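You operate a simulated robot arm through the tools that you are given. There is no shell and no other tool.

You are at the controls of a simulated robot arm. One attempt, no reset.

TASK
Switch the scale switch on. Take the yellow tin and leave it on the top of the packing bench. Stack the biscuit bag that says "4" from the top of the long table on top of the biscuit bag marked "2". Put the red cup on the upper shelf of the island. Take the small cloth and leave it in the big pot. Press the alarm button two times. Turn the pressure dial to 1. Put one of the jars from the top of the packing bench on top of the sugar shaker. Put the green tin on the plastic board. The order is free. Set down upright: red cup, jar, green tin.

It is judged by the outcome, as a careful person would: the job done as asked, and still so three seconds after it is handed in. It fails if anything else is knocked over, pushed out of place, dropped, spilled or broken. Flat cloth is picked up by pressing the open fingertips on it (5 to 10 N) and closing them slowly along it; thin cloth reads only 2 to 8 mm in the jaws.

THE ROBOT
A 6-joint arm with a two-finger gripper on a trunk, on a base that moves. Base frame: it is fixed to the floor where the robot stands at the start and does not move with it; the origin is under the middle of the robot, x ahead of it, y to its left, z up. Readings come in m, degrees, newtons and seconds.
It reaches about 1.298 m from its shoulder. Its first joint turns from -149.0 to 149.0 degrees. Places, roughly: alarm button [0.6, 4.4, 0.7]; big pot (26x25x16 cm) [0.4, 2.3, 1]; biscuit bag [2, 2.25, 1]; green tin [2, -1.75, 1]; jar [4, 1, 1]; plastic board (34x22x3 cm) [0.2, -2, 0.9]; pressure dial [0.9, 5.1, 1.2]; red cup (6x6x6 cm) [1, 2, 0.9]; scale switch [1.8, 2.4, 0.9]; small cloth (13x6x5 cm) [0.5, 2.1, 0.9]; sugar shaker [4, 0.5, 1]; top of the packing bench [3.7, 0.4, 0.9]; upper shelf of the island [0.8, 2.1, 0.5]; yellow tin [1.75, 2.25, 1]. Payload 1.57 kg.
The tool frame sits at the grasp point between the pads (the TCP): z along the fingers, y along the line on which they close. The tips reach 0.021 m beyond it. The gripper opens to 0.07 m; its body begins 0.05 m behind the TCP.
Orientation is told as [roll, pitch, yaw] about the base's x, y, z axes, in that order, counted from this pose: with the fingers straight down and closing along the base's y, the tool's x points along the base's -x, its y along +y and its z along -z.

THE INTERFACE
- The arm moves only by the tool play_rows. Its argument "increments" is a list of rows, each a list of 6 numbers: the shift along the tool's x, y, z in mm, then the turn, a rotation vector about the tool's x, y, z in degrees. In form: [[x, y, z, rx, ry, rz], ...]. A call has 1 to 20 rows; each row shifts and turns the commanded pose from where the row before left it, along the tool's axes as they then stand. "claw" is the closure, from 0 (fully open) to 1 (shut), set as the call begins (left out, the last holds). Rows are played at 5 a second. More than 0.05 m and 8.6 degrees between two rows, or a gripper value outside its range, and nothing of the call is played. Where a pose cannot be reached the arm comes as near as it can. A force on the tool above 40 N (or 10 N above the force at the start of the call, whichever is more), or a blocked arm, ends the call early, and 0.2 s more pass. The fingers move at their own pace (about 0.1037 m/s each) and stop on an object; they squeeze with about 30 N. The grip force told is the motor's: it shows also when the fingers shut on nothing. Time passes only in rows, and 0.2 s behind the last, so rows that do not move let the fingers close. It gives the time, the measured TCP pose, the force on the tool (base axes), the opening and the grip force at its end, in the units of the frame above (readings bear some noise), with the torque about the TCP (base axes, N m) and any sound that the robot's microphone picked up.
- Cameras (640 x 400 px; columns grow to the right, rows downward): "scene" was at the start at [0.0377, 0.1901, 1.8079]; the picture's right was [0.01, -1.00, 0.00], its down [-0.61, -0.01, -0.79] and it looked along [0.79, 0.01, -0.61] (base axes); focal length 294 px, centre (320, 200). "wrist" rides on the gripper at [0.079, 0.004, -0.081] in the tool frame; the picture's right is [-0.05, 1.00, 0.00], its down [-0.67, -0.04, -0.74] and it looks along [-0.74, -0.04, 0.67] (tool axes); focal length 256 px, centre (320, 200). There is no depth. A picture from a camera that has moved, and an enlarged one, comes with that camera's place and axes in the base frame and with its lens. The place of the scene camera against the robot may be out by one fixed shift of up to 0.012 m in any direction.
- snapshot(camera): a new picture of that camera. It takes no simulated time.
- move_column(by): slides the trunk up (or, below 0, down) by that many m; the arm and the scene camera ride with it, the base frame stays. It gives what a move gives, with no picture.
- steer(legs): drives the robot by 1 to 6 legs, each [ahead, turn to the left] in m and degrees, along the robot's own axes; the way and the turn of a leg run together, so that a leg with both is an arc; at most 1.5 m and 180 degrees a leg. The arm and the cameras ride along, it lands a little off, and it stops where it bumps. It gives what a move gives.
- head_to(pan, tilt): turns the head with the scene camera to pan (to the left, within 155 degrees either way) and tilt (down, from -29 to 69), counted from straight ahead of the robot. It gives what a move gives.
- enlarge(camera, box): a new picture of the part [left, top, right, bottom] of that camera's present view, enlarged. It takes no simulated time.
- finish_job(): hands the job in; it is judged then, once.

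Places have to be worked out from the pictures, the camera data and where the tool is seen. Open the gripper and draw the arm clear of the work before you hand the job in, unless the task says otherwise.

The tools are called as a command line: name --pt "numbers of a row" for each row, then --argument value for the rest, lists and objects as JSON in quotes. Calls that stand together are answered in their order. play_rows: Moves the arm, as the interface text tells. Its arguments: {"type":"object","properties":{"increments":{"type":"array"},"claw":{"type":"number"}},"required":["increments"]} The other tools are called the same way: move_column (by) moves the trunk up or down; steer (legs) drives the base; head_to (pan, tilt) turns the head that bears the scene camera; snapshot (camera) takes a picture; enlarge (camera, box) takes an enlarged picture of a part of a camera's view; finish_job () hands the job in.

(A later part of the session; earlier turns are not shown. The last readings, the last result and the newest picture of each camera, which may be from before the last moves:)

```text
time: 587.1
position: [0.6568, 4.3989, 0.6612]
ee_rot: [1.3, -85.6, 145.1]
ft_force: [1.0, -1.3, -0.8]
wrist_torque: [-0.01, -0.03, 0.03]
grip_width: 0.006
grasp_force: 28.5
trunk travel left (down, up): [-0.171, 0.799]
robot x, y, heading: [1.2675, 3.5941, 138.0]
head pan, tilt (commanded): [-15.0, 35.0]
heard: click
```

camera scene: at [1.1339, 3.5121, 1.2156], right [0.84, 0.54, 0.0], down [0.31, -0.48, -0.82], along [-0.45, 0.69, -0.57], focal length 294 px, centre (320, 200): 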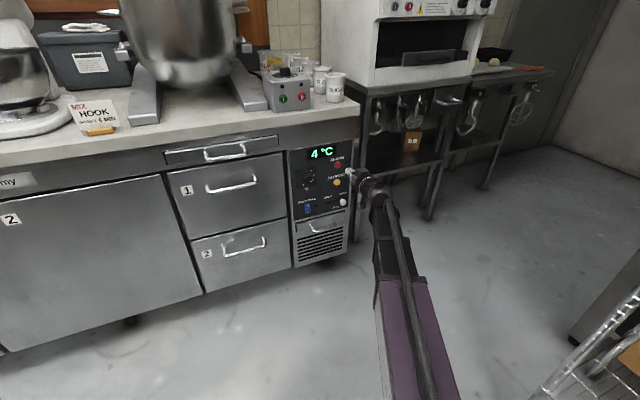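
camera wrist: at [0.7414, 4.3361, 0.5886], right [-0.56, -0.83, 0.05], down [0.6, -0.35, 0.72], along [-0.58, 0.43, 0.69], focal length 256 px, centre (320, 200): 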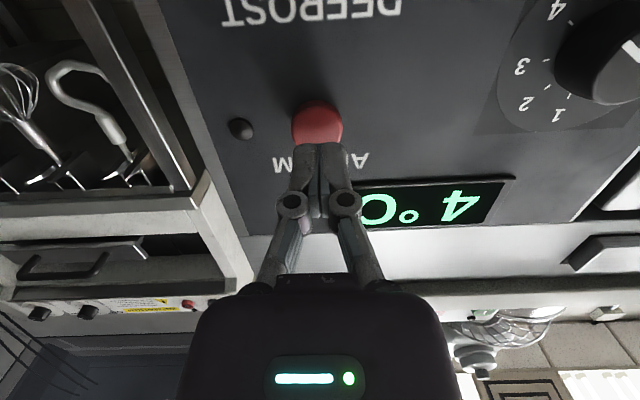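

A click: the first press registered. I draw back 2 cm to let the button return.

play_rows --pt "0.4 0 -5 0 0 0" --pt "0.4 0 -5 0 0 0" --pt "0.4 0 -5 0 0 0" --pt "0.4 0 -5 0 0 0" --pt "0 0 0 0 0 0" --pt "0 0 0 0 0 0"

snapshot --camera "wrist"

enlarge --camera "scene" --box '[280, 120, 400, 220]'

```text
time: 588.5
position: [0.676, 4.3876, 0.6604]
ee_rot: [1.4, -85.5, 145.1]
ft_force: [0.2, -0.2, 0.0]
wrist_torque: [-0.01, 0.0, 0.0]
grip_width: 0.0002
grasp_force: 28.7
trunk travel left (down, up): [-0.171, 0.799]
robot x, y, heading: [1.2653, 3.5954, 137.8]
head pan, tilt (commanded): [-15.0, 35.0]
```

```text
taken
camera wrist: at [0.7454, 4.336, 0.5886], right [-0.56, -0.83, 0.05], down [0.6, -0.35, 0.72], along [-0.58, 0.43, 0.69], focal length 256 px, centre (320, 200)
```

wrist: 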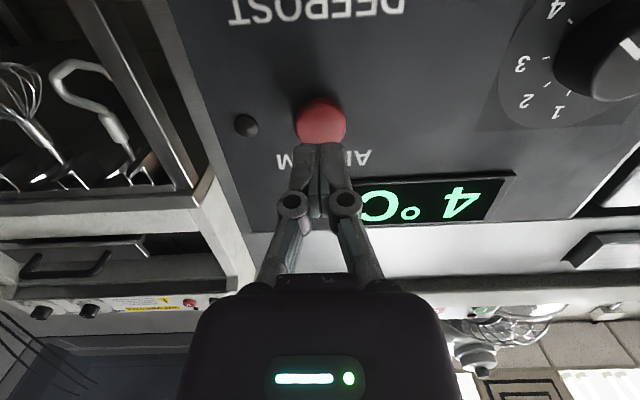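

```text
4.00 times, centred on (340, 170) of scene
camera zoom: at [1.1339, 3.5121, 1.1816], right [0.84, 0.54, 0.0], down [0.31, -0.48, -0.82], along [-0.45, 0.69, -0.57], focal length 1176 px, centre (240, 320)
```

zoom: 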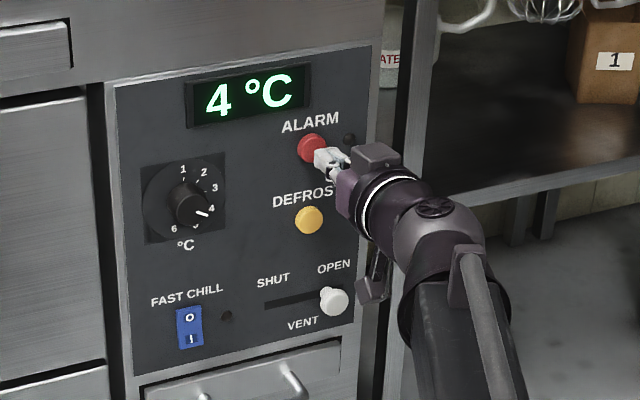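

The button has come back out. I press it the second time, the same way.

play_rows --pt "-0.4 0 5 0 0 0" --pt "-0.4 0 5 0 0 0" --pt "-0.4 0 5 0 0 0" --pt "-0.3 0 4 0 0 0" --pt "0 0 0 0 0 0"

```text
time: 589.7
position: [0.6581, 4.3969, 0.6621]
ee_rot: [1.4, -85.6, 144.9]
ft_force: [0.4, -0.5, -0.3]
wrist_torque: [-0.02, 0.01, 0.02]
grip_width: 0.0
grasp_force: 28.4
trunk travel left (down, up): [-0.171, 0.799]
robot x, y, heading: [1.2676, 3.598, 138.0]
head pan, tilt (commanded): [-15.0, 35.0]
```

No click yet; I go on by 2 mm.

play_rows --pt "-0.15 0 2 0 0 0" --pt "0 0 0 0 0 0"

```text
time: 590.3
position: [0.6579, 4.398, 0.6614]
ee_rot: [1.4, -85.7, 145.0]
ft_force: [0.6, -0.2, -0.4]
wrist_torque: [0.0, 0.01, -0.01]
grip_width: 0.006
grasp_force: 28.8
trunk travel left (down, up): [-0.171, 0.799]
robot x, y, heading: [1.2721, 3.5958, 138.0]
head pan, tilt (commanded): [-15.0, 35.0]
heard: click
```

Second click — the alarm button has been pressed twice. I draw back and raise the trunk for the pressure dial.

play_rows --pt "0.8 0 -10 0 0 0" --pt "1.5 0 -20 0 0 0" --pt "1.9 0 -25 0 0 0" --pt "1.9 0 -25 0 0 0" --pt "1.5 0 -20 0 0 0" --pt "0 0 0 0 0 0"

enlarge --camera "scene" --box '[280, 120, 400, 220]'

move_column --by 0.4

move_column --by 0.39

head_to --pan -28 --tilt 22

snapshot --camera "scene"

```text
time: 591.7
position: [0.7436, 4.3425, 0.6616]
ee_rot: [1.3, -85.7, 145.3]
ft_force: [0.2, -0.8, 0.1]
wrist_torque: [0.03, 0.02, 0.01]
grip_width: 0.0002
grasp_force: 28.6
trunk travel left (down, up): [-0.171, 0.799]
robot x, y, heading: [1.2691, 3.598, 138.2]
head pan, tilt (commanded): [-15.0, 35.0]
```

```text
4.00 times, centred on (340, 170) of scene
camera zoom: at [1.1339, 3.5121, 1.1816], right [0.84, 0.54, 0.0], down [0.31, -0.48, -0.82], along [-0.45, 0.69, -0.57], focal length 1176 px, centre (240, 320)
```

zoom: 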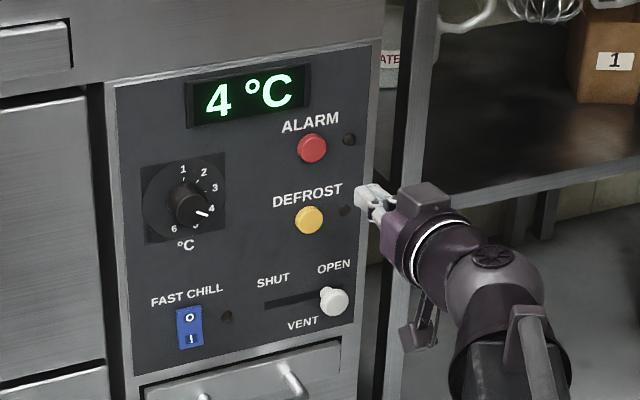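

```text
time: 595.5
position: [0.7424, 4.3425, 1.0617]
ee_rot: [1.4, -85.6, 145.0]
ft_force: [-0.4, 0.5, -0.4]
wrist_torque: [0.05, 0.0, -0.01]
grip_width: 0.0
grasp_force: 28.7
trunk travel left (down, up): [-0.571, 0.399]
robot x, y, heading: [1.2627, 3.594, 138.2]
head pan, tilt (commanded): [-15.0, 35.0]
```

```text
time: 599.3
position: [0.7436, 4.3431, 1.452]
ee_rot: [1.4, -85.6, 145.0]
ft_force: [0.9, 0.4, 0.2]
wrist_torque: [0.0, 0.0, 0.0]
grip_width: 0.0
grasp_force: 28.8
trunk travel left (down, up): [-0.961, 0.009]
robot x, y, heading: [1.2689, 3.5985, 137.8]
head pan, tilt (commanded): [-15.0, 35.0]
```

```text
time: 600.0
position: [0.7425, 4.3427, 1.4506]
ee_rot: [1.3, -85.6, 145.0]
ft_force: [1.1, -1.0, 0.7]
wrist_torque: [0.02, 0.03, -0.02]
grip_width: 0.0003
grasp_force: 29.1
trunk travel left (down, up): [-0.961, 0.009]
robot x, y, heading: [1.263, 3.5968, 138.0]
head pan, tilt (commanded): [-28.0, 22.0]
```

```text
taken
camera scene: at [1.1501, 3.5254, 1.9922], right [0.94, 0.34, 0.0], down [0.13, -0.35, -0.93], along [-0.32, 0.87, -0.38], focal length 294 px, centre (320, 200)
```

scene: 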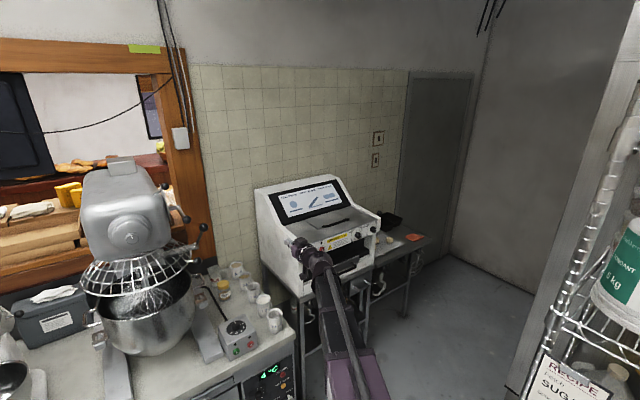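

I zoom in on the machine's dials to see the PRESS dial's pointer and scale.

enlarge --camera "scene" --box '[340, 205, 400, 255]'

enlarge --camera "scene" --box '[362, 212, 388, 236]'

```text
8.00 times, centred on (370, 230) of scene
camera zoom: at [1.1501, 3.5254, 1.9922], right [0.94, 0.34, 0.0], down [0.13, -0.35, -0.93], along [-0.32, 0.87, -0.38], focal length 2352 px, centre (-80, -40)
```

zoom: 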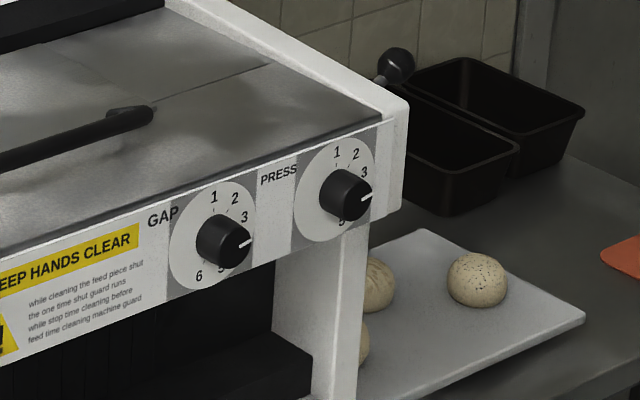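

```text
16.00 times, centred on (375, 224) of scene
camera zoom: at [1.1501, 3.5254, 1.9922], right [0.94, 0.34, 0.0], down [0.13, -0.35, -0.93], along [-0.32, 0.87, -0.38], focal length 4704 px, centre (-560, -184)
```

zoom: 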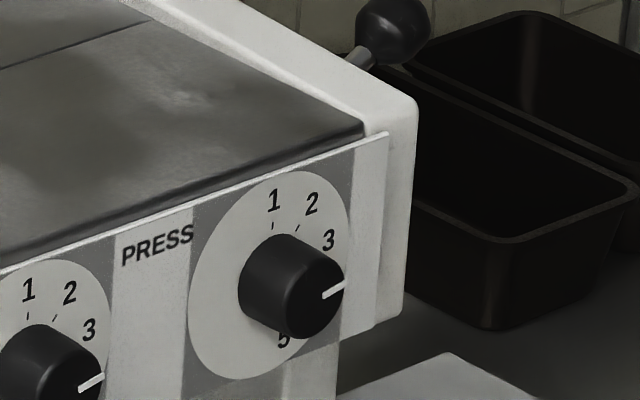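

The PRESS dial points at about "3" and must go to "1", a counter-clockwise turn of about 80°. I first bring the hand back to vertical, then reposition the base to face the machine from the aisle.

play_rows --pt "27.8 0 -2.1 0 8.5 0" --pt "27.8 0 -2.1 0 8.5 0" --pt "27.8 0 -2.1 0 8.5 0" --pt "27.8 0 -2.1 0 8.5 0" --pt "27.8 0 -2.1 0 8.5 0" --pt "27.8 0 -2.1 0 8.5 0" --pt "27.8 0 -2.1 0 8.5 0" --pt "27.8 0 -2.1 0 8.5 0" --pt "27.8 0 -2.1 0 8.5 0" --pt "27.8 0 -2.1 0 8.5 0" --pt "0 0 0 0 0 0" --claw 0

steer --legs '[[0.25, 0], [0, -53]]'

head_to --pan 15 --tilt 25

snapshot --camera "scene"

```text
time: 602.4
position: [0.8991, 4.2392, 1.2805]
ee_rot: [0.0, -0.5, 146.4]
ft_force: [-0.5, 0.0, 0.0]
wrist_torque: [-0.04, -0.04, 0.01]
grip_width: 0.07
grasp_force: 0.1
out of reach, approached as far as the arm can: row 5, 8
trunk travel left (down, up): [-0.961, 0.009]
robot x, y, heading: [1.2676, 3.5965, 138.2]
head pan, tilt (commanded): [-28.0, 22.0]
```

```text
time: 608.0
position: [1.3643, 4.4491, 1.2782]
ee_rot: [0.1, -0.6, 93.8]
ft_force: [0.4, -0.6, -0.4]
wrist_torque: [-0.04, 0.0, -0.01]
grip_width: 0.0702
grasp_force: 0.0
trunk travel left (down, up): [-0.961, 0.009]
robot x, y, heading: [1.0933, 3.7625, 85.8]
head pan, tilt (commanded): [-28.0, 22.0]
```

```text
time: 609.1
position: [1.3645, 4.4476, 1.2796]
ee_rot: [0.2, -0.6, 93.7]
ft_force: [-0.2, 0.2, -1.1]
wrist_torque: [0.02, 0.0, 0.01]
grip_width: 0.0699
grasp_force: 0.0
trunk travel left (down, up): [-0.961, 0.009]
robot x, y, heading: [1.0937, 3.7635, 85.9]
head pan, tilt (commanded): [15.0, 25.0]
```

```text
taken
camera scene: at [0.8996, 3.8191, 1.9874], right [0.98, 0.19, 0.0], down [0.08, -0.41, -0.91], along [-0.17, 0.89, -0.42], focal length 294 px, centre (320, 200)
```

scene: 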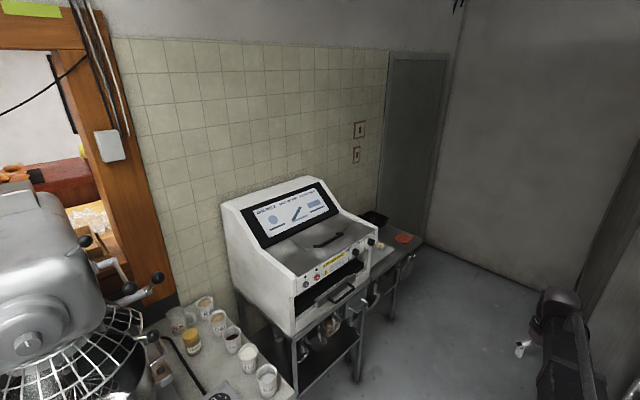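

I zoom on the PRESS dial from this new viewpoint for triangulation.

enlarge --camera "scene" --box '[345, 225, 395, 265]'

```text
10.00 times, centred on (370, 245) of scene
camera zoom: at [0.8996, 3.8191, 1.9874], right [0.98, 0.19, 0.0], down [0.08, -0.41, -0.91], along [-0.17, 0.89, -0.42], focal length 2940 px, centre (-180, -250)
```

zoom: 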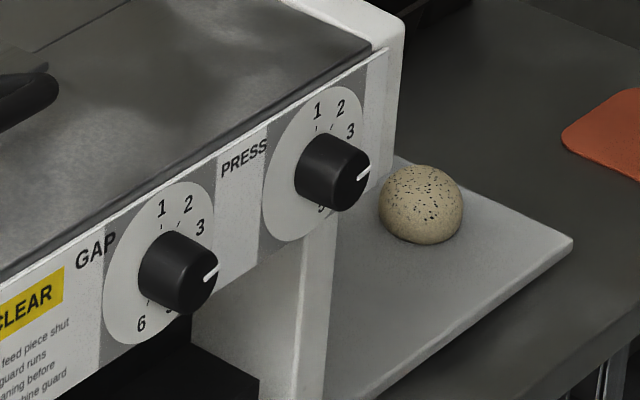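

The PRESS dial's centre triangulates to (0.907, 5.098, 1.164). I drive 15 cm closer, then swing the hand round in front of it.

steer --legs '[[0.15, 0]]'

play_rows --pt "0 0 0 0 0 -7.5" --pt "0 0 0 0 0 -7.5" --pt "0 0 0 0 0 -7.5" --pt "0 0 0 0 0 -7.5" --pt "0 0 0 0 0 -7.5" --pt "0 0 0 0 0 -7.5" --pt "0 0 0 0 0 -7.5" --pt "0 0 0 0 0 0"

```text
time: 610.7
position: [1.3775, 4.6005, 1.2789]
ee_rot: [0.1, -0.7, 93.6]
ft_force: [0.9, -0.1, -0.6]
wrist_torque: [-0.03, 0.04, -0.04]
grip_width: 0.0701
grasp_force: 0.0
trunk travel left (down, up): [-0.961, 0.009]
robot x, y, heading: [1.1076, 3.9153, 85.6]
head pan, tilt (commanded): [15.0, 25.0]
```

```text
time: 612.5
position: [1.3781, 4.5985, 1.2794]
ee_rot: [-0.4, -0.5, 146.2]
ft_force: [0.5, -0.2, 0.2]
wrist_torque: [0.01, 0.0, 0.04]
grip_width: 0.0699
grasp_force: 0.0
trunk travel left (down, up): [-0.961, 0.009]
robot x, y, heading: [1.104, 3.9144, 85.7]
head pan, tilt (commanded): [15.0, 25.0]
```

play_rows --pt "-39.9 -17.1 0 0 0 0" --pt "-39.9 -17.1 0 0 0 0" --pt "-39.9 -17.1 0 0 0 0" --pt "-39.9 -17.1 0 0 0 0" --pt "-39.9 -17.1 0 0 0 0" --pt "-39.9 -17.1 0 0 0 0" --pt "-39.9 -17.1 0 0 0 0" --pt "-39.9 -17.1 0 0 0 0" --pt "-39.9 -17.1 0 0 0 0" --pt "0 0 0 0 0 0"

play_rows --pt "-27.8 0 -2.1 0 -8.5 0" --pt "-27.8 0 -2.1 0 -8.5 0" --pt "-27.8 0 -2.1 0 -8.5 0" --pt "-27.8 0 -2.1 0 -8.5 0" --pt "-27.8 0 -2.1 0 -8.5 0" --pt "-27.8 0 -2.1 0 -8.5 0" --pt "-27.8 0 -2.1 0 -8.5 0" --pt "-27.8 0 -2.1 0 -8.5 0" --pt "-27.8 0 -2.1 0 -8.5 0" --pt "-27.8 0 -2.1 0 -8.5 0" --pt "-14.4 0 -0.6 0 -4.4 0" --pt "0 0 0 0 0 0"

snapshot --camera "scene"

```text
time: 614.7
position: [1.1663, 4.9264, 1.2807]
ee_rot: [-0.4, -0.4, 146.3]
ft_force: [0.2, -0.5, 0.7]
wrist_torque: [0.04, 0.05, 0.0]
grip_width: 0.0701
grasp_force: 0.0
out of reach, approached as far as the arm can: row 6
trunk travel left (down, up): [-0.961, 0.009]
robot x, y, heading: [1.1094, 3.9131, 85.7]
head pan, tilt (commanded): [15.0, 25.0]
```

```text
time: 617.3
position: [1.0093, 5.0293, 1.4651]
ee_rot: [-80.3, -89.5, -133.4]
ft_force: [-0.1, 0.3, 0.1]
wrist_torque: [0.0, 0.0, -0.01]
grip_width: 0.0701
grasp_force: 0.0
out of reach, approached as far as the arm can: row 9
trunk travel left (down, up): [-0.961, 0.009]
robot x, y, heading: [1.1093, 3.9142, 85.6]
head pan, tilt (commanded): [15.0, 25.0]
```

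```text
taken
camera scene: at [0.9109, 3.9718, 1.9874], right [0.98, 0.19, 0.0], down [0.08, -0.42, -0.91], along [-0.17, 0.89, -0.42], focal length 294 px, centre (320, 200)
```

scene: 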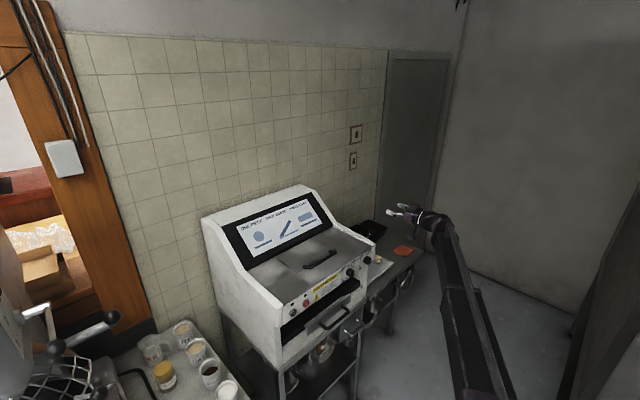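

The hand points level at the machine, about 12 cm from the dial's plane. I lower the trunk to the dial's height and look.

move_column --by -0.298

snapshot --camera "wrist"

snapshot --camera "scene"

```text
time: 620.3
position: [1.0093, 5.0292, 1.1674]
ee_rot: [-71.8, -89.6, -142.0]
ft_force: [0.5, 0.5, 0.6]
wrist_torque: [0.0, 0.02, -0.02]
grip_width: 0.07
grasp_force: 0.0
trunk travel left (down, up): [-0.663, 0.307]
robot x, y, heading: [1.1034, 3.9145, 85.8]
head pan, tilt (commanded): [15.0, 25.0]
```

```text
taken
camera wrist: at [1.0747, 4.9814, 1.0883], right [-0.56, -0.83, 0.05], down [0.63, -0.39, 0.67], along [-0.54, 0.4, 0.74], focal length 256 px, centre (320, 200)
```

wrist: 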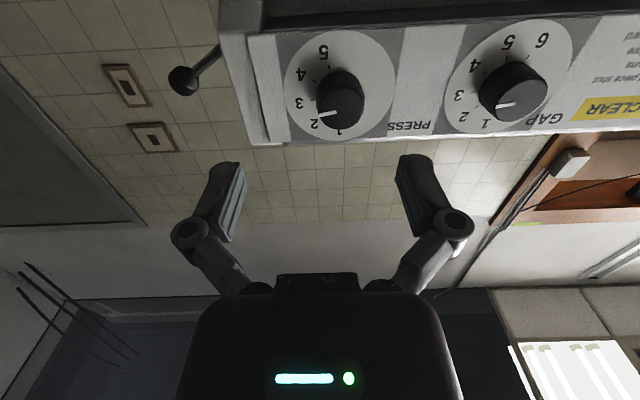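

```text
taken
camera scene: at [0.9108, 3.9717, 1.6894], right [0.98, 0.19, 0.0], down [0.08, -0.42, -0.91], along [-0.17, 0.89, -0.42], focal length 294 px, centre (320, 200)
```

scene: 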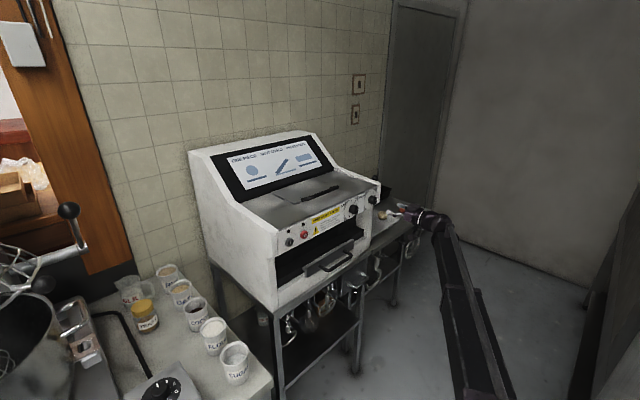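

enlarge --camera "wrist" --box '[260, 15, 420, 155]'

```text
2.86 times, centred on (340, 85) of wrist
camera zoom: at [1.0747, 4.9814, 1.0883], right [-0.56, -0.83, 0.05], down [0.63, -0.39, 0.67], along [-0.54, 0.4, 0.74], focal length 731 px, centre (263, 529)
```

zoom: 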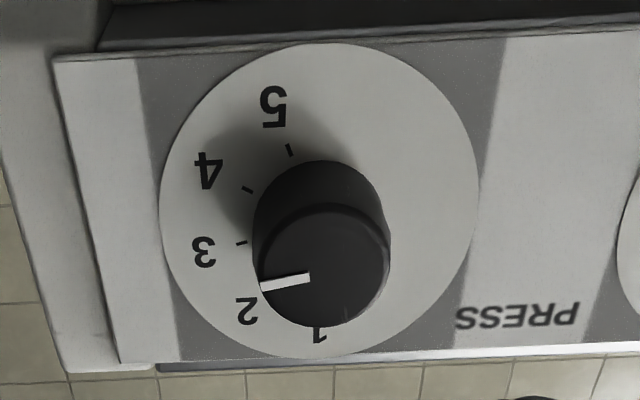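

The pointer is at 3; "1" is straight up (shown downward in this inverted view), so I need a counter-clockwise turn of ~80°. I shift 13.5 mm to centre on the knob, advance 3 cm, and re-measure.

play_rows --pt "0 13.5 0 0 0 0" --pt "0 0 15 0 0 0" --pt "0 0 15 0 0 0" --pt "0 0 0 0 0 0"

enlarge --camera "wrist" --box '[240, 15, 400, 155]'

```text
time: 621.3
position: [0.9753, 5.0339, 1.1663]
ee_rot: [-82.0, -89.5, -131.8]
ft_force: [1.0, 0.3, 0.1]
wrist_torque: [0.01, -0.02, -0.01]
grip_width: 0.07
grasp_force: 0.1
trunk travel left (down, up): [-0.663, 0.307]
robot x, y, heading: [1.1083, 3.9144, 85.9]
head pan, tilt (commanded): [15.0, 25.0]
```

```text
2.86 times, centred on (320, 85) of wrist
camera zoom: at [1.0406, 4.9861, 1.0884], right [-0.56, -0.83, 0.05], down [0.64, -0.39, 0.67], along [-0.54, 0.4, 0.74], focal length 731 px, centre (320, 529)
```

zoom: 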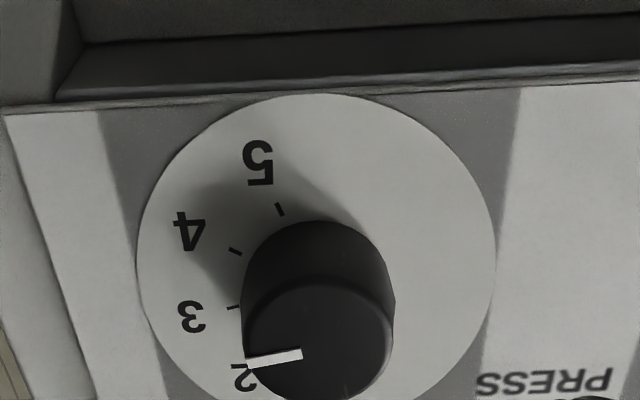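

Centred within ~1 mm sideways and ~2 mm in height; the plate is about 64 mm ahead of the TCP. I advance 36 mm so the fingers straddle the knob.

play_rows --pt "0 -0.8 12 0 0 0" --pt "0 0 12 0 0 0" --pt "0 0 10 0 0 0" --pt "0 0 0 0 0 0"

snapshot --camera "wrist"

enlarge --camera "scene" --box '[330, 180, 430, 240]'

```text
time: 622.3
position: [0.9487, 5.0535, 1.1671]
ee_rot: [-65.6, -89.6, -148.1]
ft_force: [0.0, 0.3, -0.4]
wrist_torque: [0.04, 0.01, 0.0]
grip_width: 0.0701
grasp_force: 0.0
trunk travel left (down, up): [-0.663, 0.307]
robot x, y, heading: [1.1012, 3.9129, 85.6]
head pan, tilt (commanded): [15.0, 25.0]
```

```text
taken
camera wrist: at [1.0136, 5.0061, 1.0882], right [-0.56, -0.83, 0.05], down [0.63, -0.39, 0.67], along [-0.54, 0.4, 0.74], focal length 256 px, centre (320, 200)
```

wrist: 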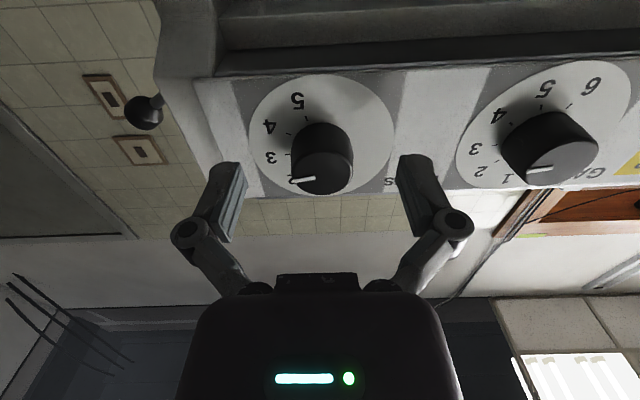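

```text
6.40 times, centred on (380, 210) of scene
camera zoom: at [0.9108, 3.9717, 1.6894], right [0.98, 0.19, 0.0], down [0.08, -0.42, -0.91], along [-0.17, 0.89, -0.42], focal length 1882 px, centre (-64, 136)
```

zoom: 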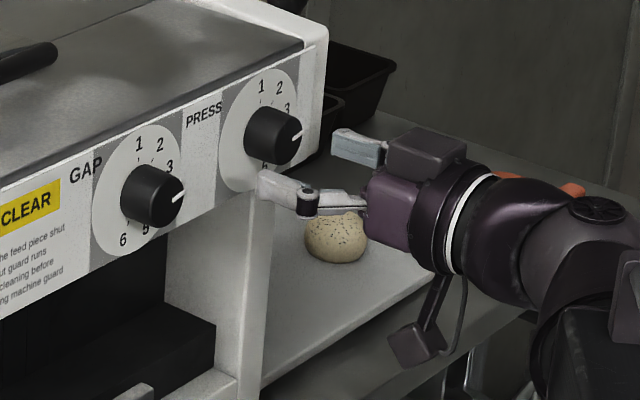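

The dial axis is about 7 mm higher than the hand's axis (both views agree). I raise 7 mm, advance 2.4 cm more, and check.

move_column --by 0.007

play_rows --pt "0 0 8 0 0 0" --pt "0 0 8 0 0 0" --pt "0 0 6 0 0 0" --pt "0 0 0 0 0 0"

snapshot --camera "wrist"

enlarge --camera "scene" --box '[330, 180, 430, 240]'

```text
time: 622.8
position: [0.9482, 5.0556, 1.1737]
ee_rot: [-64.7, -89.6, -148.9]
ft_force: [0.0, -0.7, -0.3]
wrist_torque: [0.03, 0.03, 0.01]
grip_width: 0.0701
grasp_force: 0.0
trunk travel left (down, up): [-0.67, 0.3]
robot x, y, heading: [1.1064, 3.917, 85.4]
head pan, tilt (commanded): [15.0, 25.0]
```

```text
time: 623.8
position: [0.9296, 5.0653, 1.1736]
ee_rot: [-59.9, -89.5, -153.9]
ft_force: [0.7, 0.7, 0.8]
wrist_torque: [-0.05, -0.02, -0.02]
grip_width: 0.0698
grasp_force: 0.1
trunk travel left (down, up): [-0.67, 0.3]
robot x, y, heading: [1.1062, 3.9154, 85.7]
head pan, tilt (commanded): [15.0, 25.0]
```

```text
taken
camera wrist: at [0.9949, 5.0175, 1.0951], right [-0.56, -0.83, 0.05], down [0.63, -0.39, 0.67], along [-0.54, 0.4, 0.74], focal length 256 px, centre (320, 200)
```

wrist: 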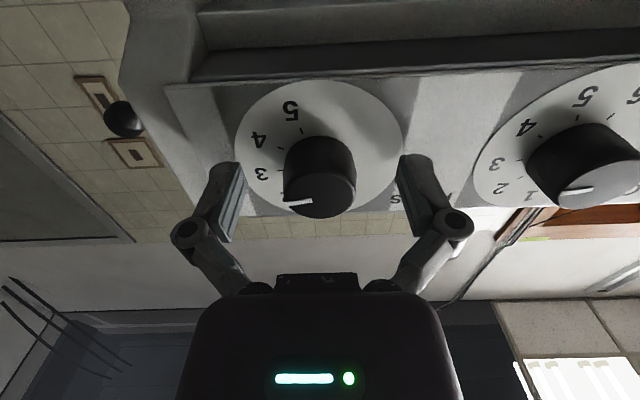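

```text
6.40 times, centred on (380, 210) of scene
camera zoom: at [0.9108, 3.9717, 1.6964], right [0.98, 0.19, 0.0], down [0.08, -0.42, -0.91], along [-0.17, 0.89, -0.42], focal length 1882 px, centre (-64, 136)
```

zoom: 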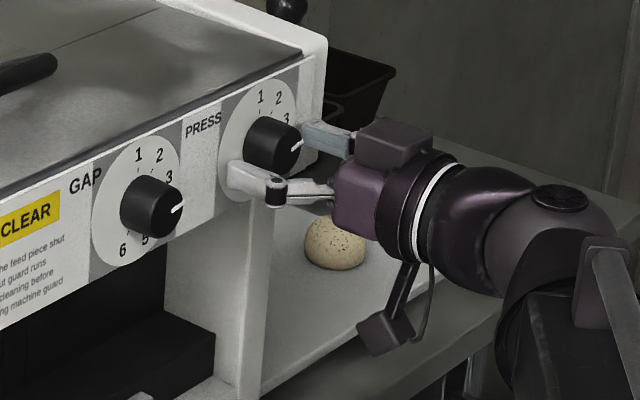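

The knob sits between the fingers, tips ~6 mm off the plate. I close on it.

play_rows --pt "0 0 0 0 0 0" --pt "0 0 0 0 0 0" --pt "0 0 0 0 0 0" --pt "0 0 0 0 0 0" --claw 1

enlarge --camera "wrist" --box '[220, 60, 420, 220]'

```text
time: 624.8
position: [0.9305, 5.0659, 1.1724]
ee_rot: [-61.6, -89.6, -152.1]
ft_force: [6.7, -6.2, -3.1]
wrist_torque: [-0.21, -0.22, -0.23]
grip_width: 0.0331
grasp_force: 31.8
trunk travel left (down, up): [-0.67, 0.3]
robot x, y, heading: [1.1067, 3.9142, 85.7]
head pan, tilt (commanded): [15.0, 25.0]
```

```text
2.50 times, centred on (320, 140) of wrist
camera zoom: at [0.9963, 5.0171, 1.0952], right [-0.56, -0.83, 0.05], down [0.63, -0.39, 0.67], along [-0.54, 0.4, 0.74], focal length 640 px, centre (320, 350)
```

zoom: 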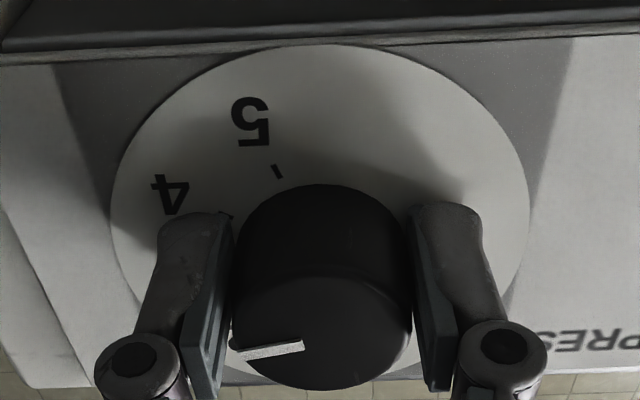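

Gripped at 33 mm. I turn counter-clockwise 40° first and check.

play_rows --pt "0 0 0 0 0 -8" --pt "0 0 0 0 0 -8" --pt "0 0 0 0 0 -8" --pt "0 0 0 0 0 -8" --pt "0 0 0 0 0 -8" --pt "0 0 0 0 0 0"

snapshot --camera "wrist"

enlarge --camera "scene" --box '[345, 185, 405, 225]'

```text
time: 626.2
position: [0.9314, 5.0665, 1.1754]
ee_rot: [-89.9, -49.5, -124.0]
ft_force: [7.5, 4.5, 7.9]
wrist_torque: [-0.17, -0.2, -0.53]
grip_width: 0.0328
grasp_force: 32.2
trunk travel left (down, up): [-0.67, 0.3]
robot x, y, heading: [1.1055, 3.916, 85.6]
head pan, tilt (commanded): [15.0, 25.0]
```

```text
taken
camera wrist: at [1.0261, 5.0622, 1.1122], right [-0.44, -0.66, -0.61], down [0.39, -0.75, 0.53], along [-0.81, 0.0, 0.59], focal length 256 px, centre (320, 200)
```

wrist: 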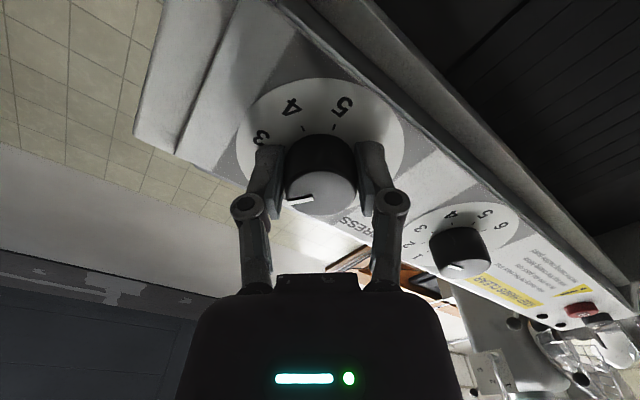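

```text
10.00 times, centred on (375, 205) of scene
camera zoom: at [0.9122, 3.9713, 1.6967], right [0.98, 0.19, 0.0], down [0.08, -0.41, -0.91], along [-0.17, 0.89, -0.42], focal length 2940 px, centre (-230, 150)
```

zoom: 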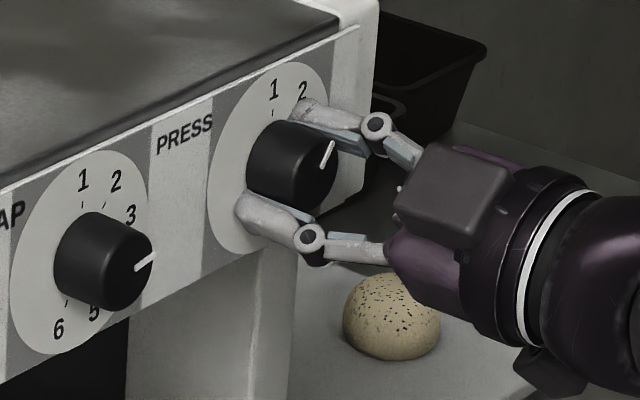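

The knob follows; the pointer is now at 2. I turn another 40° toward 1.

play_rows --pt "0 0 0 0 0 -8" --pt "0 0 0 0 0 -8" --pt "0 0 0 0 0 -8" --pt "0 0 0 0 0 -8" --pt "0 0 0 0 0 -7" --pt "0 0 0 0 0 0"

snapshot --camera "wrist"

enlarge --camera "scene" --box '[345, 185, 405, 225]'

```text
time: 627.1
position: [0.9314, 5.0669, 1.1762]
ee_rot: [-90.2, -23.7, -124.0]
ft_force: [3.1, 1.6, 13.4]
wrist_torque: [0.2, 0.41, 0.09]
grip_width: 0.0326
grasp_force: 32.1
trunk travel left (down, up): [-0.67, 0.3]
robot x, y, heading: [1.11, 3.9167, 85.5]
head pan, tilt (commanded): [15.0, 25.0]
stopped in row 4: the force on the tool passed its limit at 41 N (the readings are from after the stop); the commanded pose is now the measured one
```

```text
taken
camera wrist: at [1.0387, 5.0812, 1.1405], right [-0.25, -0.37, -0.89], down [0.28, -0.91, 0.3], along [-0.92, -0.18, 0.34], focal length 256 px, centre (320, 200)
```

wrist: 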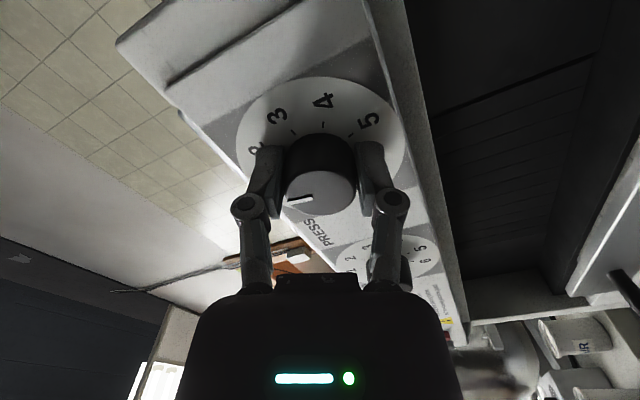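

```text
10.00 times, centred on (375, 205) of scene
camera zoom: at [0.9116, 3.9698, 1.6963], right [0.98, 0.19, 0.0], down [0.08, -0.41, -0.91], along [-0.17, 0.89, -0.42], focal length 2940 px, centre (-230, 150)
```

zoom: 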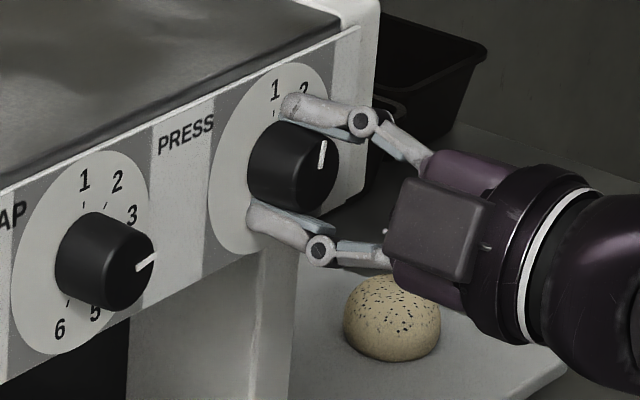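

A side force stopped it at about 66° total — the hand's axis is slightly off the knob's. I continue gently the last ~13°.

play_rows --pt "0 0 0 0 0 -4" --pt "0 0 0 0 0 -4" --pt "0 0 0 0 0 0"

enlarge --camera "scene" --box '[345, 185, 405, 225]'

```text
time: 627.9
position: [0.9323, 5.0677, 1.1778]
ee_rot: [-90.2, -15.6, -124.0]
ft_force: [2.9, 11.0, 23.0]
wrist_torque: [0.2, 0.47, 0.5]
grip_width: 0.0328
grasp_force: 32.1
trunk travel left (down, up): [-0.67, 0.3]
robot x, y, heading: [1.1038, 3.9137, 85.7]
head pan, tilt (commanded): [15.0, 25.0]
```

```text
10.00 times, centred on (375, 205) of scene
camera zoom: at [0.9119, 3.9697, 1.6967], right [0.98, 0.19, 0.0], down [0.08, -0.41, -0.91], along [-0.17, 0.89, -0.42], focal length 2940 px, centre (-230, 150)
```

zoom: 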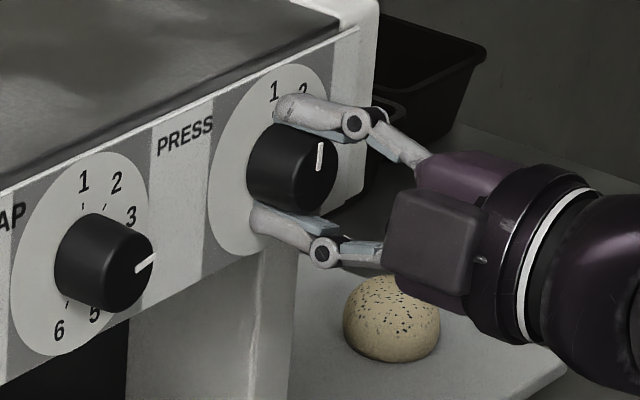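

enlarge --camera "scene" --box '[366, 188, 390, 212]'

snapshot --camera "wrist"

```text
16.00 times, centred on (378, 200) of scene
camera zoom: at [0.9119, 3.9697, 1.6967], right [0.98, 0.19, 0.0], down [0.08, -0.41, -0.91], along [-0.17, 0.89, -0.42], focal length 4704 px, centre (-608, 200)
```

zoom: 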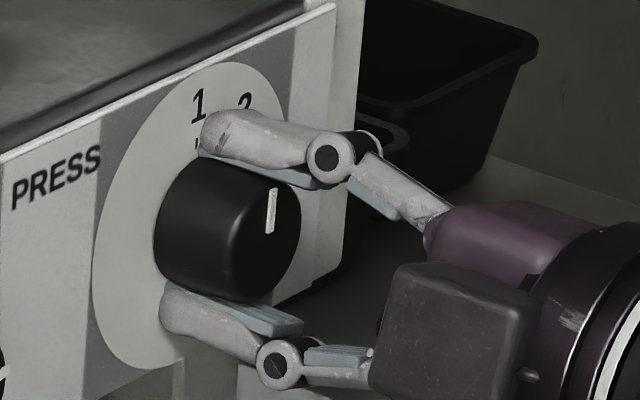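

```text
taken
camera wrist: at [1.0413, 5.0849, 1.1514], right [-0.18, -0.26, -0.95], down [0.26, -0.94, 0.21], along [-0.95, -0.21, 0.24], focal length 256 px, centre (320, 200)
```

wrist: 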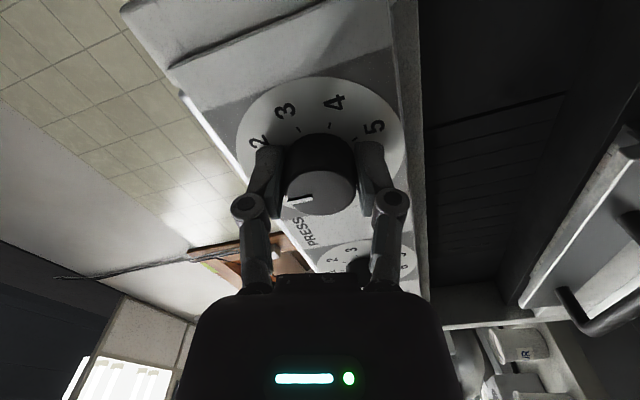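

The pointer is within ~2° of the "1" mark. I add 2° and release.

play_rows --pt "0 0 0 0 0 -2.5" --pt "0 0 0 0 0 0" --pt "0 0 0 0 0 0"

play_rows --pt "0 0 0 0 0 0" --pt "0 0 0 0 0 0" --pt "0 0 0 0 0 0" --claw 0

enlarge --camera "scene" --box '[366, 188, 390, 212]'

```text
time: 628.7
position: [0.932, 5.0668, 1.1759]
ee_rot: [-90.3, -13.2, -124.1]
ft_force: [-0.5, 22.4, 31.5]
wrist_torque: [-0.44, 0.62, -0.83]
grip_width: 0.0331
grasp_force: 32.5
trunk travel left (down, up): [-0.67, 0.3]
robot x, y, heading: [1.1053, 3.9158, 85.8]
head pan, tilt (commanded): [15.0, 25.0]
```

```text
time: 629.5
position: [0.9297, 5.0678, 1.1736]
ee_rot: [-89.9, -13.2, -124.0]
ft_force: [0.7, 0.7, 0.1]
wrist_torque: [0.02, 0.03, -0.03]
grip_width: 0.0698
grasp_force: 0.0
trunk travel left (down, up): [-0.67, 0.3]
robot x, y, heading: [1.1078, 3.9116, 85.7]
head pan, tilt (commanded): [15.0, 25.0]
```

```text
16.00 times, centred on (378, 200) of scene
camera zoom: at [0.9109, 3.9717, 1.6963], right [0.98, 0.19, 0.0], down [0.08, -0.42, -0.91], along [-0.17, 0.89, -0.42], focal length 4704 px, centre (-608, 200)
```

zoom: 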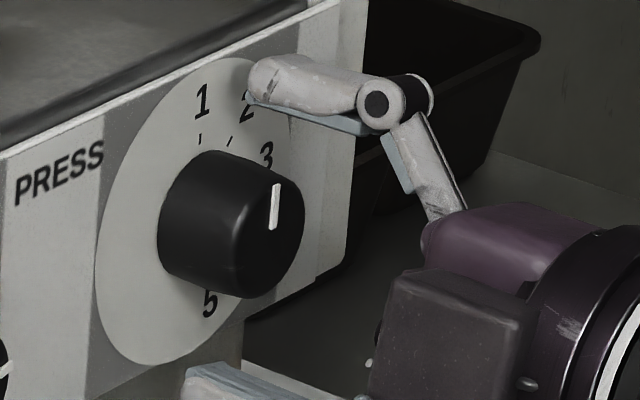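

The pointer stands at "1". I withdraw straight back from the knob.

play_rows --pt "0 0 -10 0 0 0" --pt "0 0 -15 0 0 0" --pt "0 0 -20 0 0 0" --pt "0 0 -20 0 0 0" --pt "0 0 -20 0 0 0" --pt "0 0 -20 0 0 0" --pt "0 0 0 0 0 0"

enlarge --camera "scene" --box '[345, 185, 405, 225]'

snapshot --camera "wrist"

```text
time: 631.1
position: [1.0156, 5.0115, 1.1738]
ee_rot: [-89.9, -13.0, -123.9]
ft_force: [0.1, -0.4, 0.7]
wrist_torque: [0.01, 0.0, 0.0]
grip_width: 0.0698
grasp_force: 0.0
trunk travel left (down, up): [-0.67, 0.3]
robot x, y, heading: [1.1043, 3.9168, 85.5]
head pan, tilt (commanded): [15.0, 25.0]
```

```text
10.00 times, centred on (375, 205) of scene
camera zoom: at [0.9108, 3.9719, 1.6964], right [0.98, 0.19, 0.0], down [0.08, -0.42, -0.91], along [-0.17, 0.89, -0.42], focal length 2940 px, centre (-230, 150)
```

zoom: 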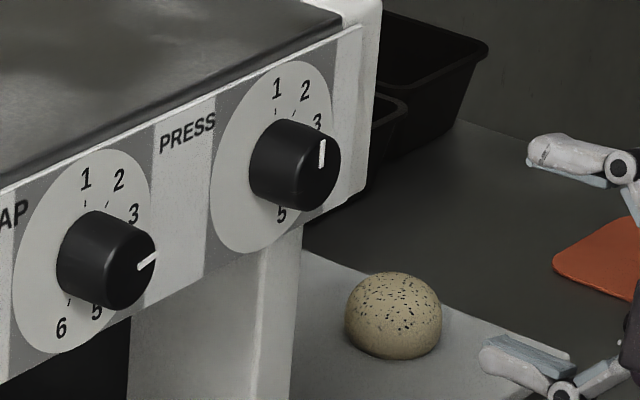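

```text
taken
camera wrist: at [1.1255, 5.0292, 1.1525], right [-0.15, -0.23, -0.96], down [0.26, -0.95, 0.19], along [-0.95, -0.22, 0.21], focal length 256 px, centre (320, 200)
```

wrist: 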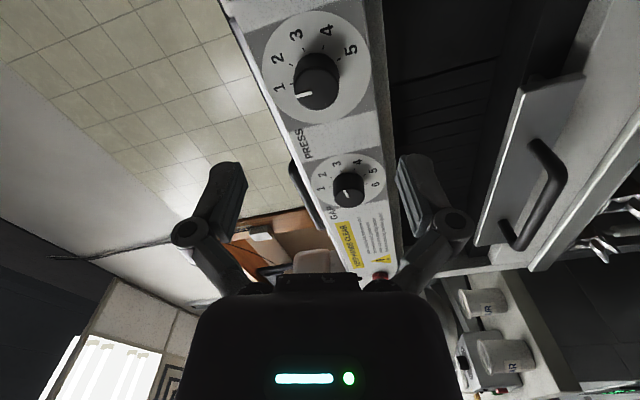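

enlarge --camera "wrist" --box '[250, 0, 390, 140]'

```text
2.86 times, centred on (320, 70) of wrist
camera zoom: at [1.1255, 5.0292, 1.1525], right [-0.15, -0.23, -0.96], down [0.26, -0.95, 0.19], along [-0.95, -0.22, 0.21], focal length 731 px, centre (320, 571)
```

zoom: 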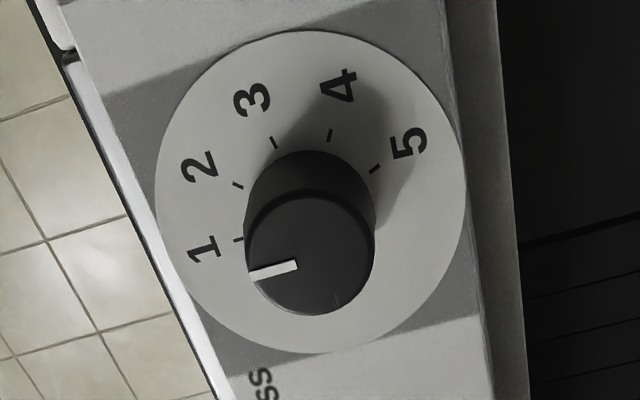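

A closer look suggests the pointer is still ~5° short of the exact "1" mark. I recentre on the knob (5 mm), go back in, and turn it a little more.

play_rows --pt "-5 -2 0 0 0 0" --pt "0 0 20 0 0 0" --pt "0 0 20 0 0 0" --pt "0 0 20 0 0 0" --pt "0 0 20 0 0 0" --pt "0 0 14 0 0 0" --pt "0 0 7 0 0 0" --pt "0 0 0 0 0 0"

snapshot --camera "wrist"

```text
time: 632.9
position: [0.9306, 5.0622, 1.1747]
ee_rot: [-90.0, -13.1, -124.1]
ft_force: [-0.1, -0.6, -0.1]
wrist_torque: [0.02, 0.0, -0.01]
grip_width: 0.07
grasp_force: 0.0
out of reach, approached as far as the arm can: row 4
trunk travel left (down, up): [-0.67, 0.3]
robot x, y, heading: [1.1058, 3.9122, 85.8]
head pan, tilt (commanded): [15.0, 25.0]
```

```text
taken
camera wrist: at [1.0405, 5.0805, 1.1527], right [-0.15, -0.23, -0.96], down [0.26, -0.95, 0.19], along [-0.95, -0.22, 0.21], focal length 256 px, centre (320, 200)
```

wrist: 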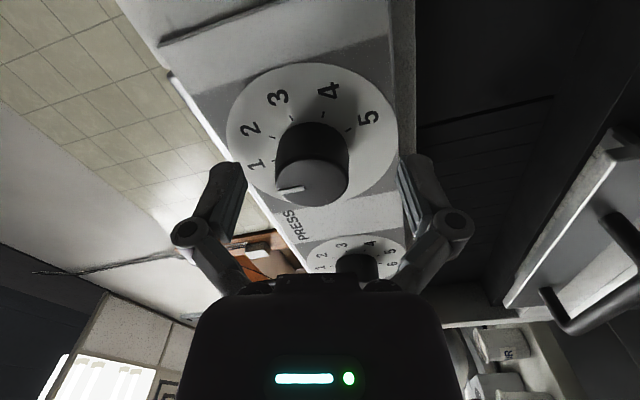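

The knob is ~4 mm higher than the hand's centre; I raise the trunk 4 mm and grip again.

move_column --by 0.004

play_rows --pt "0 0 0 0 0 0" --pt "0 0 0 0 0 0" --pt "0 0 0 0 0 0" --pt "0 0 0 0 0 0" --claw 1

play_rows --pt "0 0 0 0 0 -3" --pt "0 0 0 0 0 -3" --pt "0 0 0 0 0 0"

enlarge --camera "scene" --box '[366, 188, 390, 212]'

```text
time: 633.5
position: [0.9306, 5.0632, 1.1786]
ee_rot: [-89.9, -13.2, -124.0]
ft_force: [-1.1, -0.1, -0.4]
wrist_torque: [0.06, 0.05, 0.01]
grip_width: 0.0699
grasp_force: 0.0
trunk travel left (down, up): [-0.674, 0.296]
robot x, y, heading: [1.1072, 3.9135, 85.7]
head pan, tilt (commanded): [15.0, 25.0]
```

```text
time: 634.5
position: [0.9332, 5.0627, 1.1781]
ee_rot: [-89.9, -13.1, -124.1]
ft_force: [8.2, -14.5, -14.4]
wrist_torque: [-0.39, -0.25, -0.32]
grip_width: 0.0326
grasp_force: 32.0
trunk travel left (down, up): [-0.674, 0.296]
robot x, y, heading: [1.1075, 3.9092, 85.7]
head pan, tilt (commanded): [15.0, 25.0]
```

```text
time: 635.2
position: [0.9322, 5.0626, 1.1789]
ee_rot: [-89.8, -7.5, -123.9]
ft_force: [3.2, -13.9, -13.8]
wrist_torque: [-0.46, 0.17, 0.47]
grip_width: 0.0333
grasp_force: 32.1
trunk travel left (down, up): [-0.674, 0.296]
robot x, y, heading: [1.1088, 3.9165, 85.7]
head pan, tilt (commanded): [15.0, 25.0]
```

```text
16.00 times, centred on (378, 200) of scene
camera zoom: at [0.9109, 3.972, 1.7004], right [0.98, 0.19, 0.0], down [0.08, -0.42, -0.91], along [-0.17, 0.89, -0.42], focal length 4704 px, centre (-608, 200)
```

zoom: 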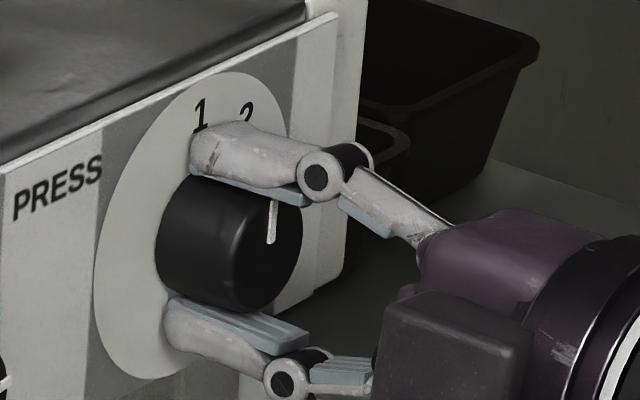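

The pointer is now straight up at "1". I release, back off, and verify.

play_rows --pt "0 0 0 0 0 0" --pt "0 0 0 0 0 0" --pt "0 0 0 0 0 0" --claw 0

play_rows --pt "0 0 -10 0 0 0" --pt "0 0 -15 0 0 0" --pt "0 0 -20 0 0 0" --pt "0 0 -20 0 0 0" --pt "0 0 -20 0 0 0" --pt "0 0 -20 0 0 0" --pt "0 0 0 0 0 0"

enlarge --camera "scene" --box '[366, 188, 390, 212]'

enlarge --camera "wrist" --box '[250, 0, 390, 140]'

```text
time: 636.0
position: [0.9316, 5.0625, 1.1788]
ee_rot: [-89.7, -7.4, -124.0]
ft_force: [0.3, 0.8, -0.1]
wrist_torque: [0.02, 0.0, -0.02]
grip_width: 0.0701
grasp_force: 0.1
trunk travel left (down, up): [-0.674, 0.296]
robot x, y, heading: [1.1089, 3.9166, 85.8]
head pan, tilt (commanded): [15.0, 25.0]
```

```text
time: 637.6
position: [1.0165, 5.0008, 1.1787]
ee_rot: [-89.8, -7.4, -124.1]
ft_force: [0.0, 0.4, -0.3]
wrist_torque: [-0.01, 0.01, -0.02]
grip_width: 0.07
grasp_force: 0.1
trunk travel left (down, up): [-0.674, 0.296]
robot x, y, heading: [1.106, 3.9135, 86.2]
head pan, tilt (commanded): [15.0, 25.0]
```

```text
16.00 times, centred on (378, 200) of scene
camera zoom: at [0.9108, 3.9719, 1.7004], right [0.98, 0.19, 0.0], down [0.08, -0.42, -0.91], along [-0.17, 0.89, -0.42], focal length 4704 px, centre (-608, 200)
```

zoom: 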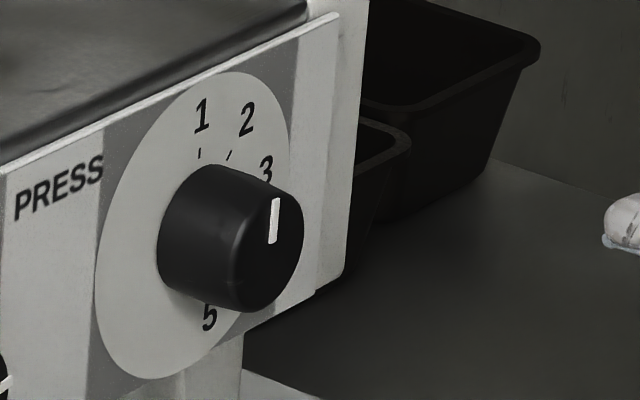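

```text
2.86 times, centred on (320, 70) of wrist
camera zoom: at [1.1284, 5.0225, 1.164], right [-0.1, -0.15, -0.98], down [0.25, -0.96, 0.12], along [-0.96, -0.23, 0.13], focal length 731 px, centre (320, 571)
```

zoom: 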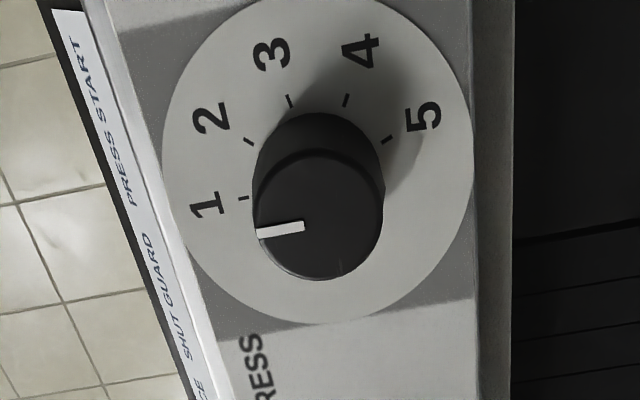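

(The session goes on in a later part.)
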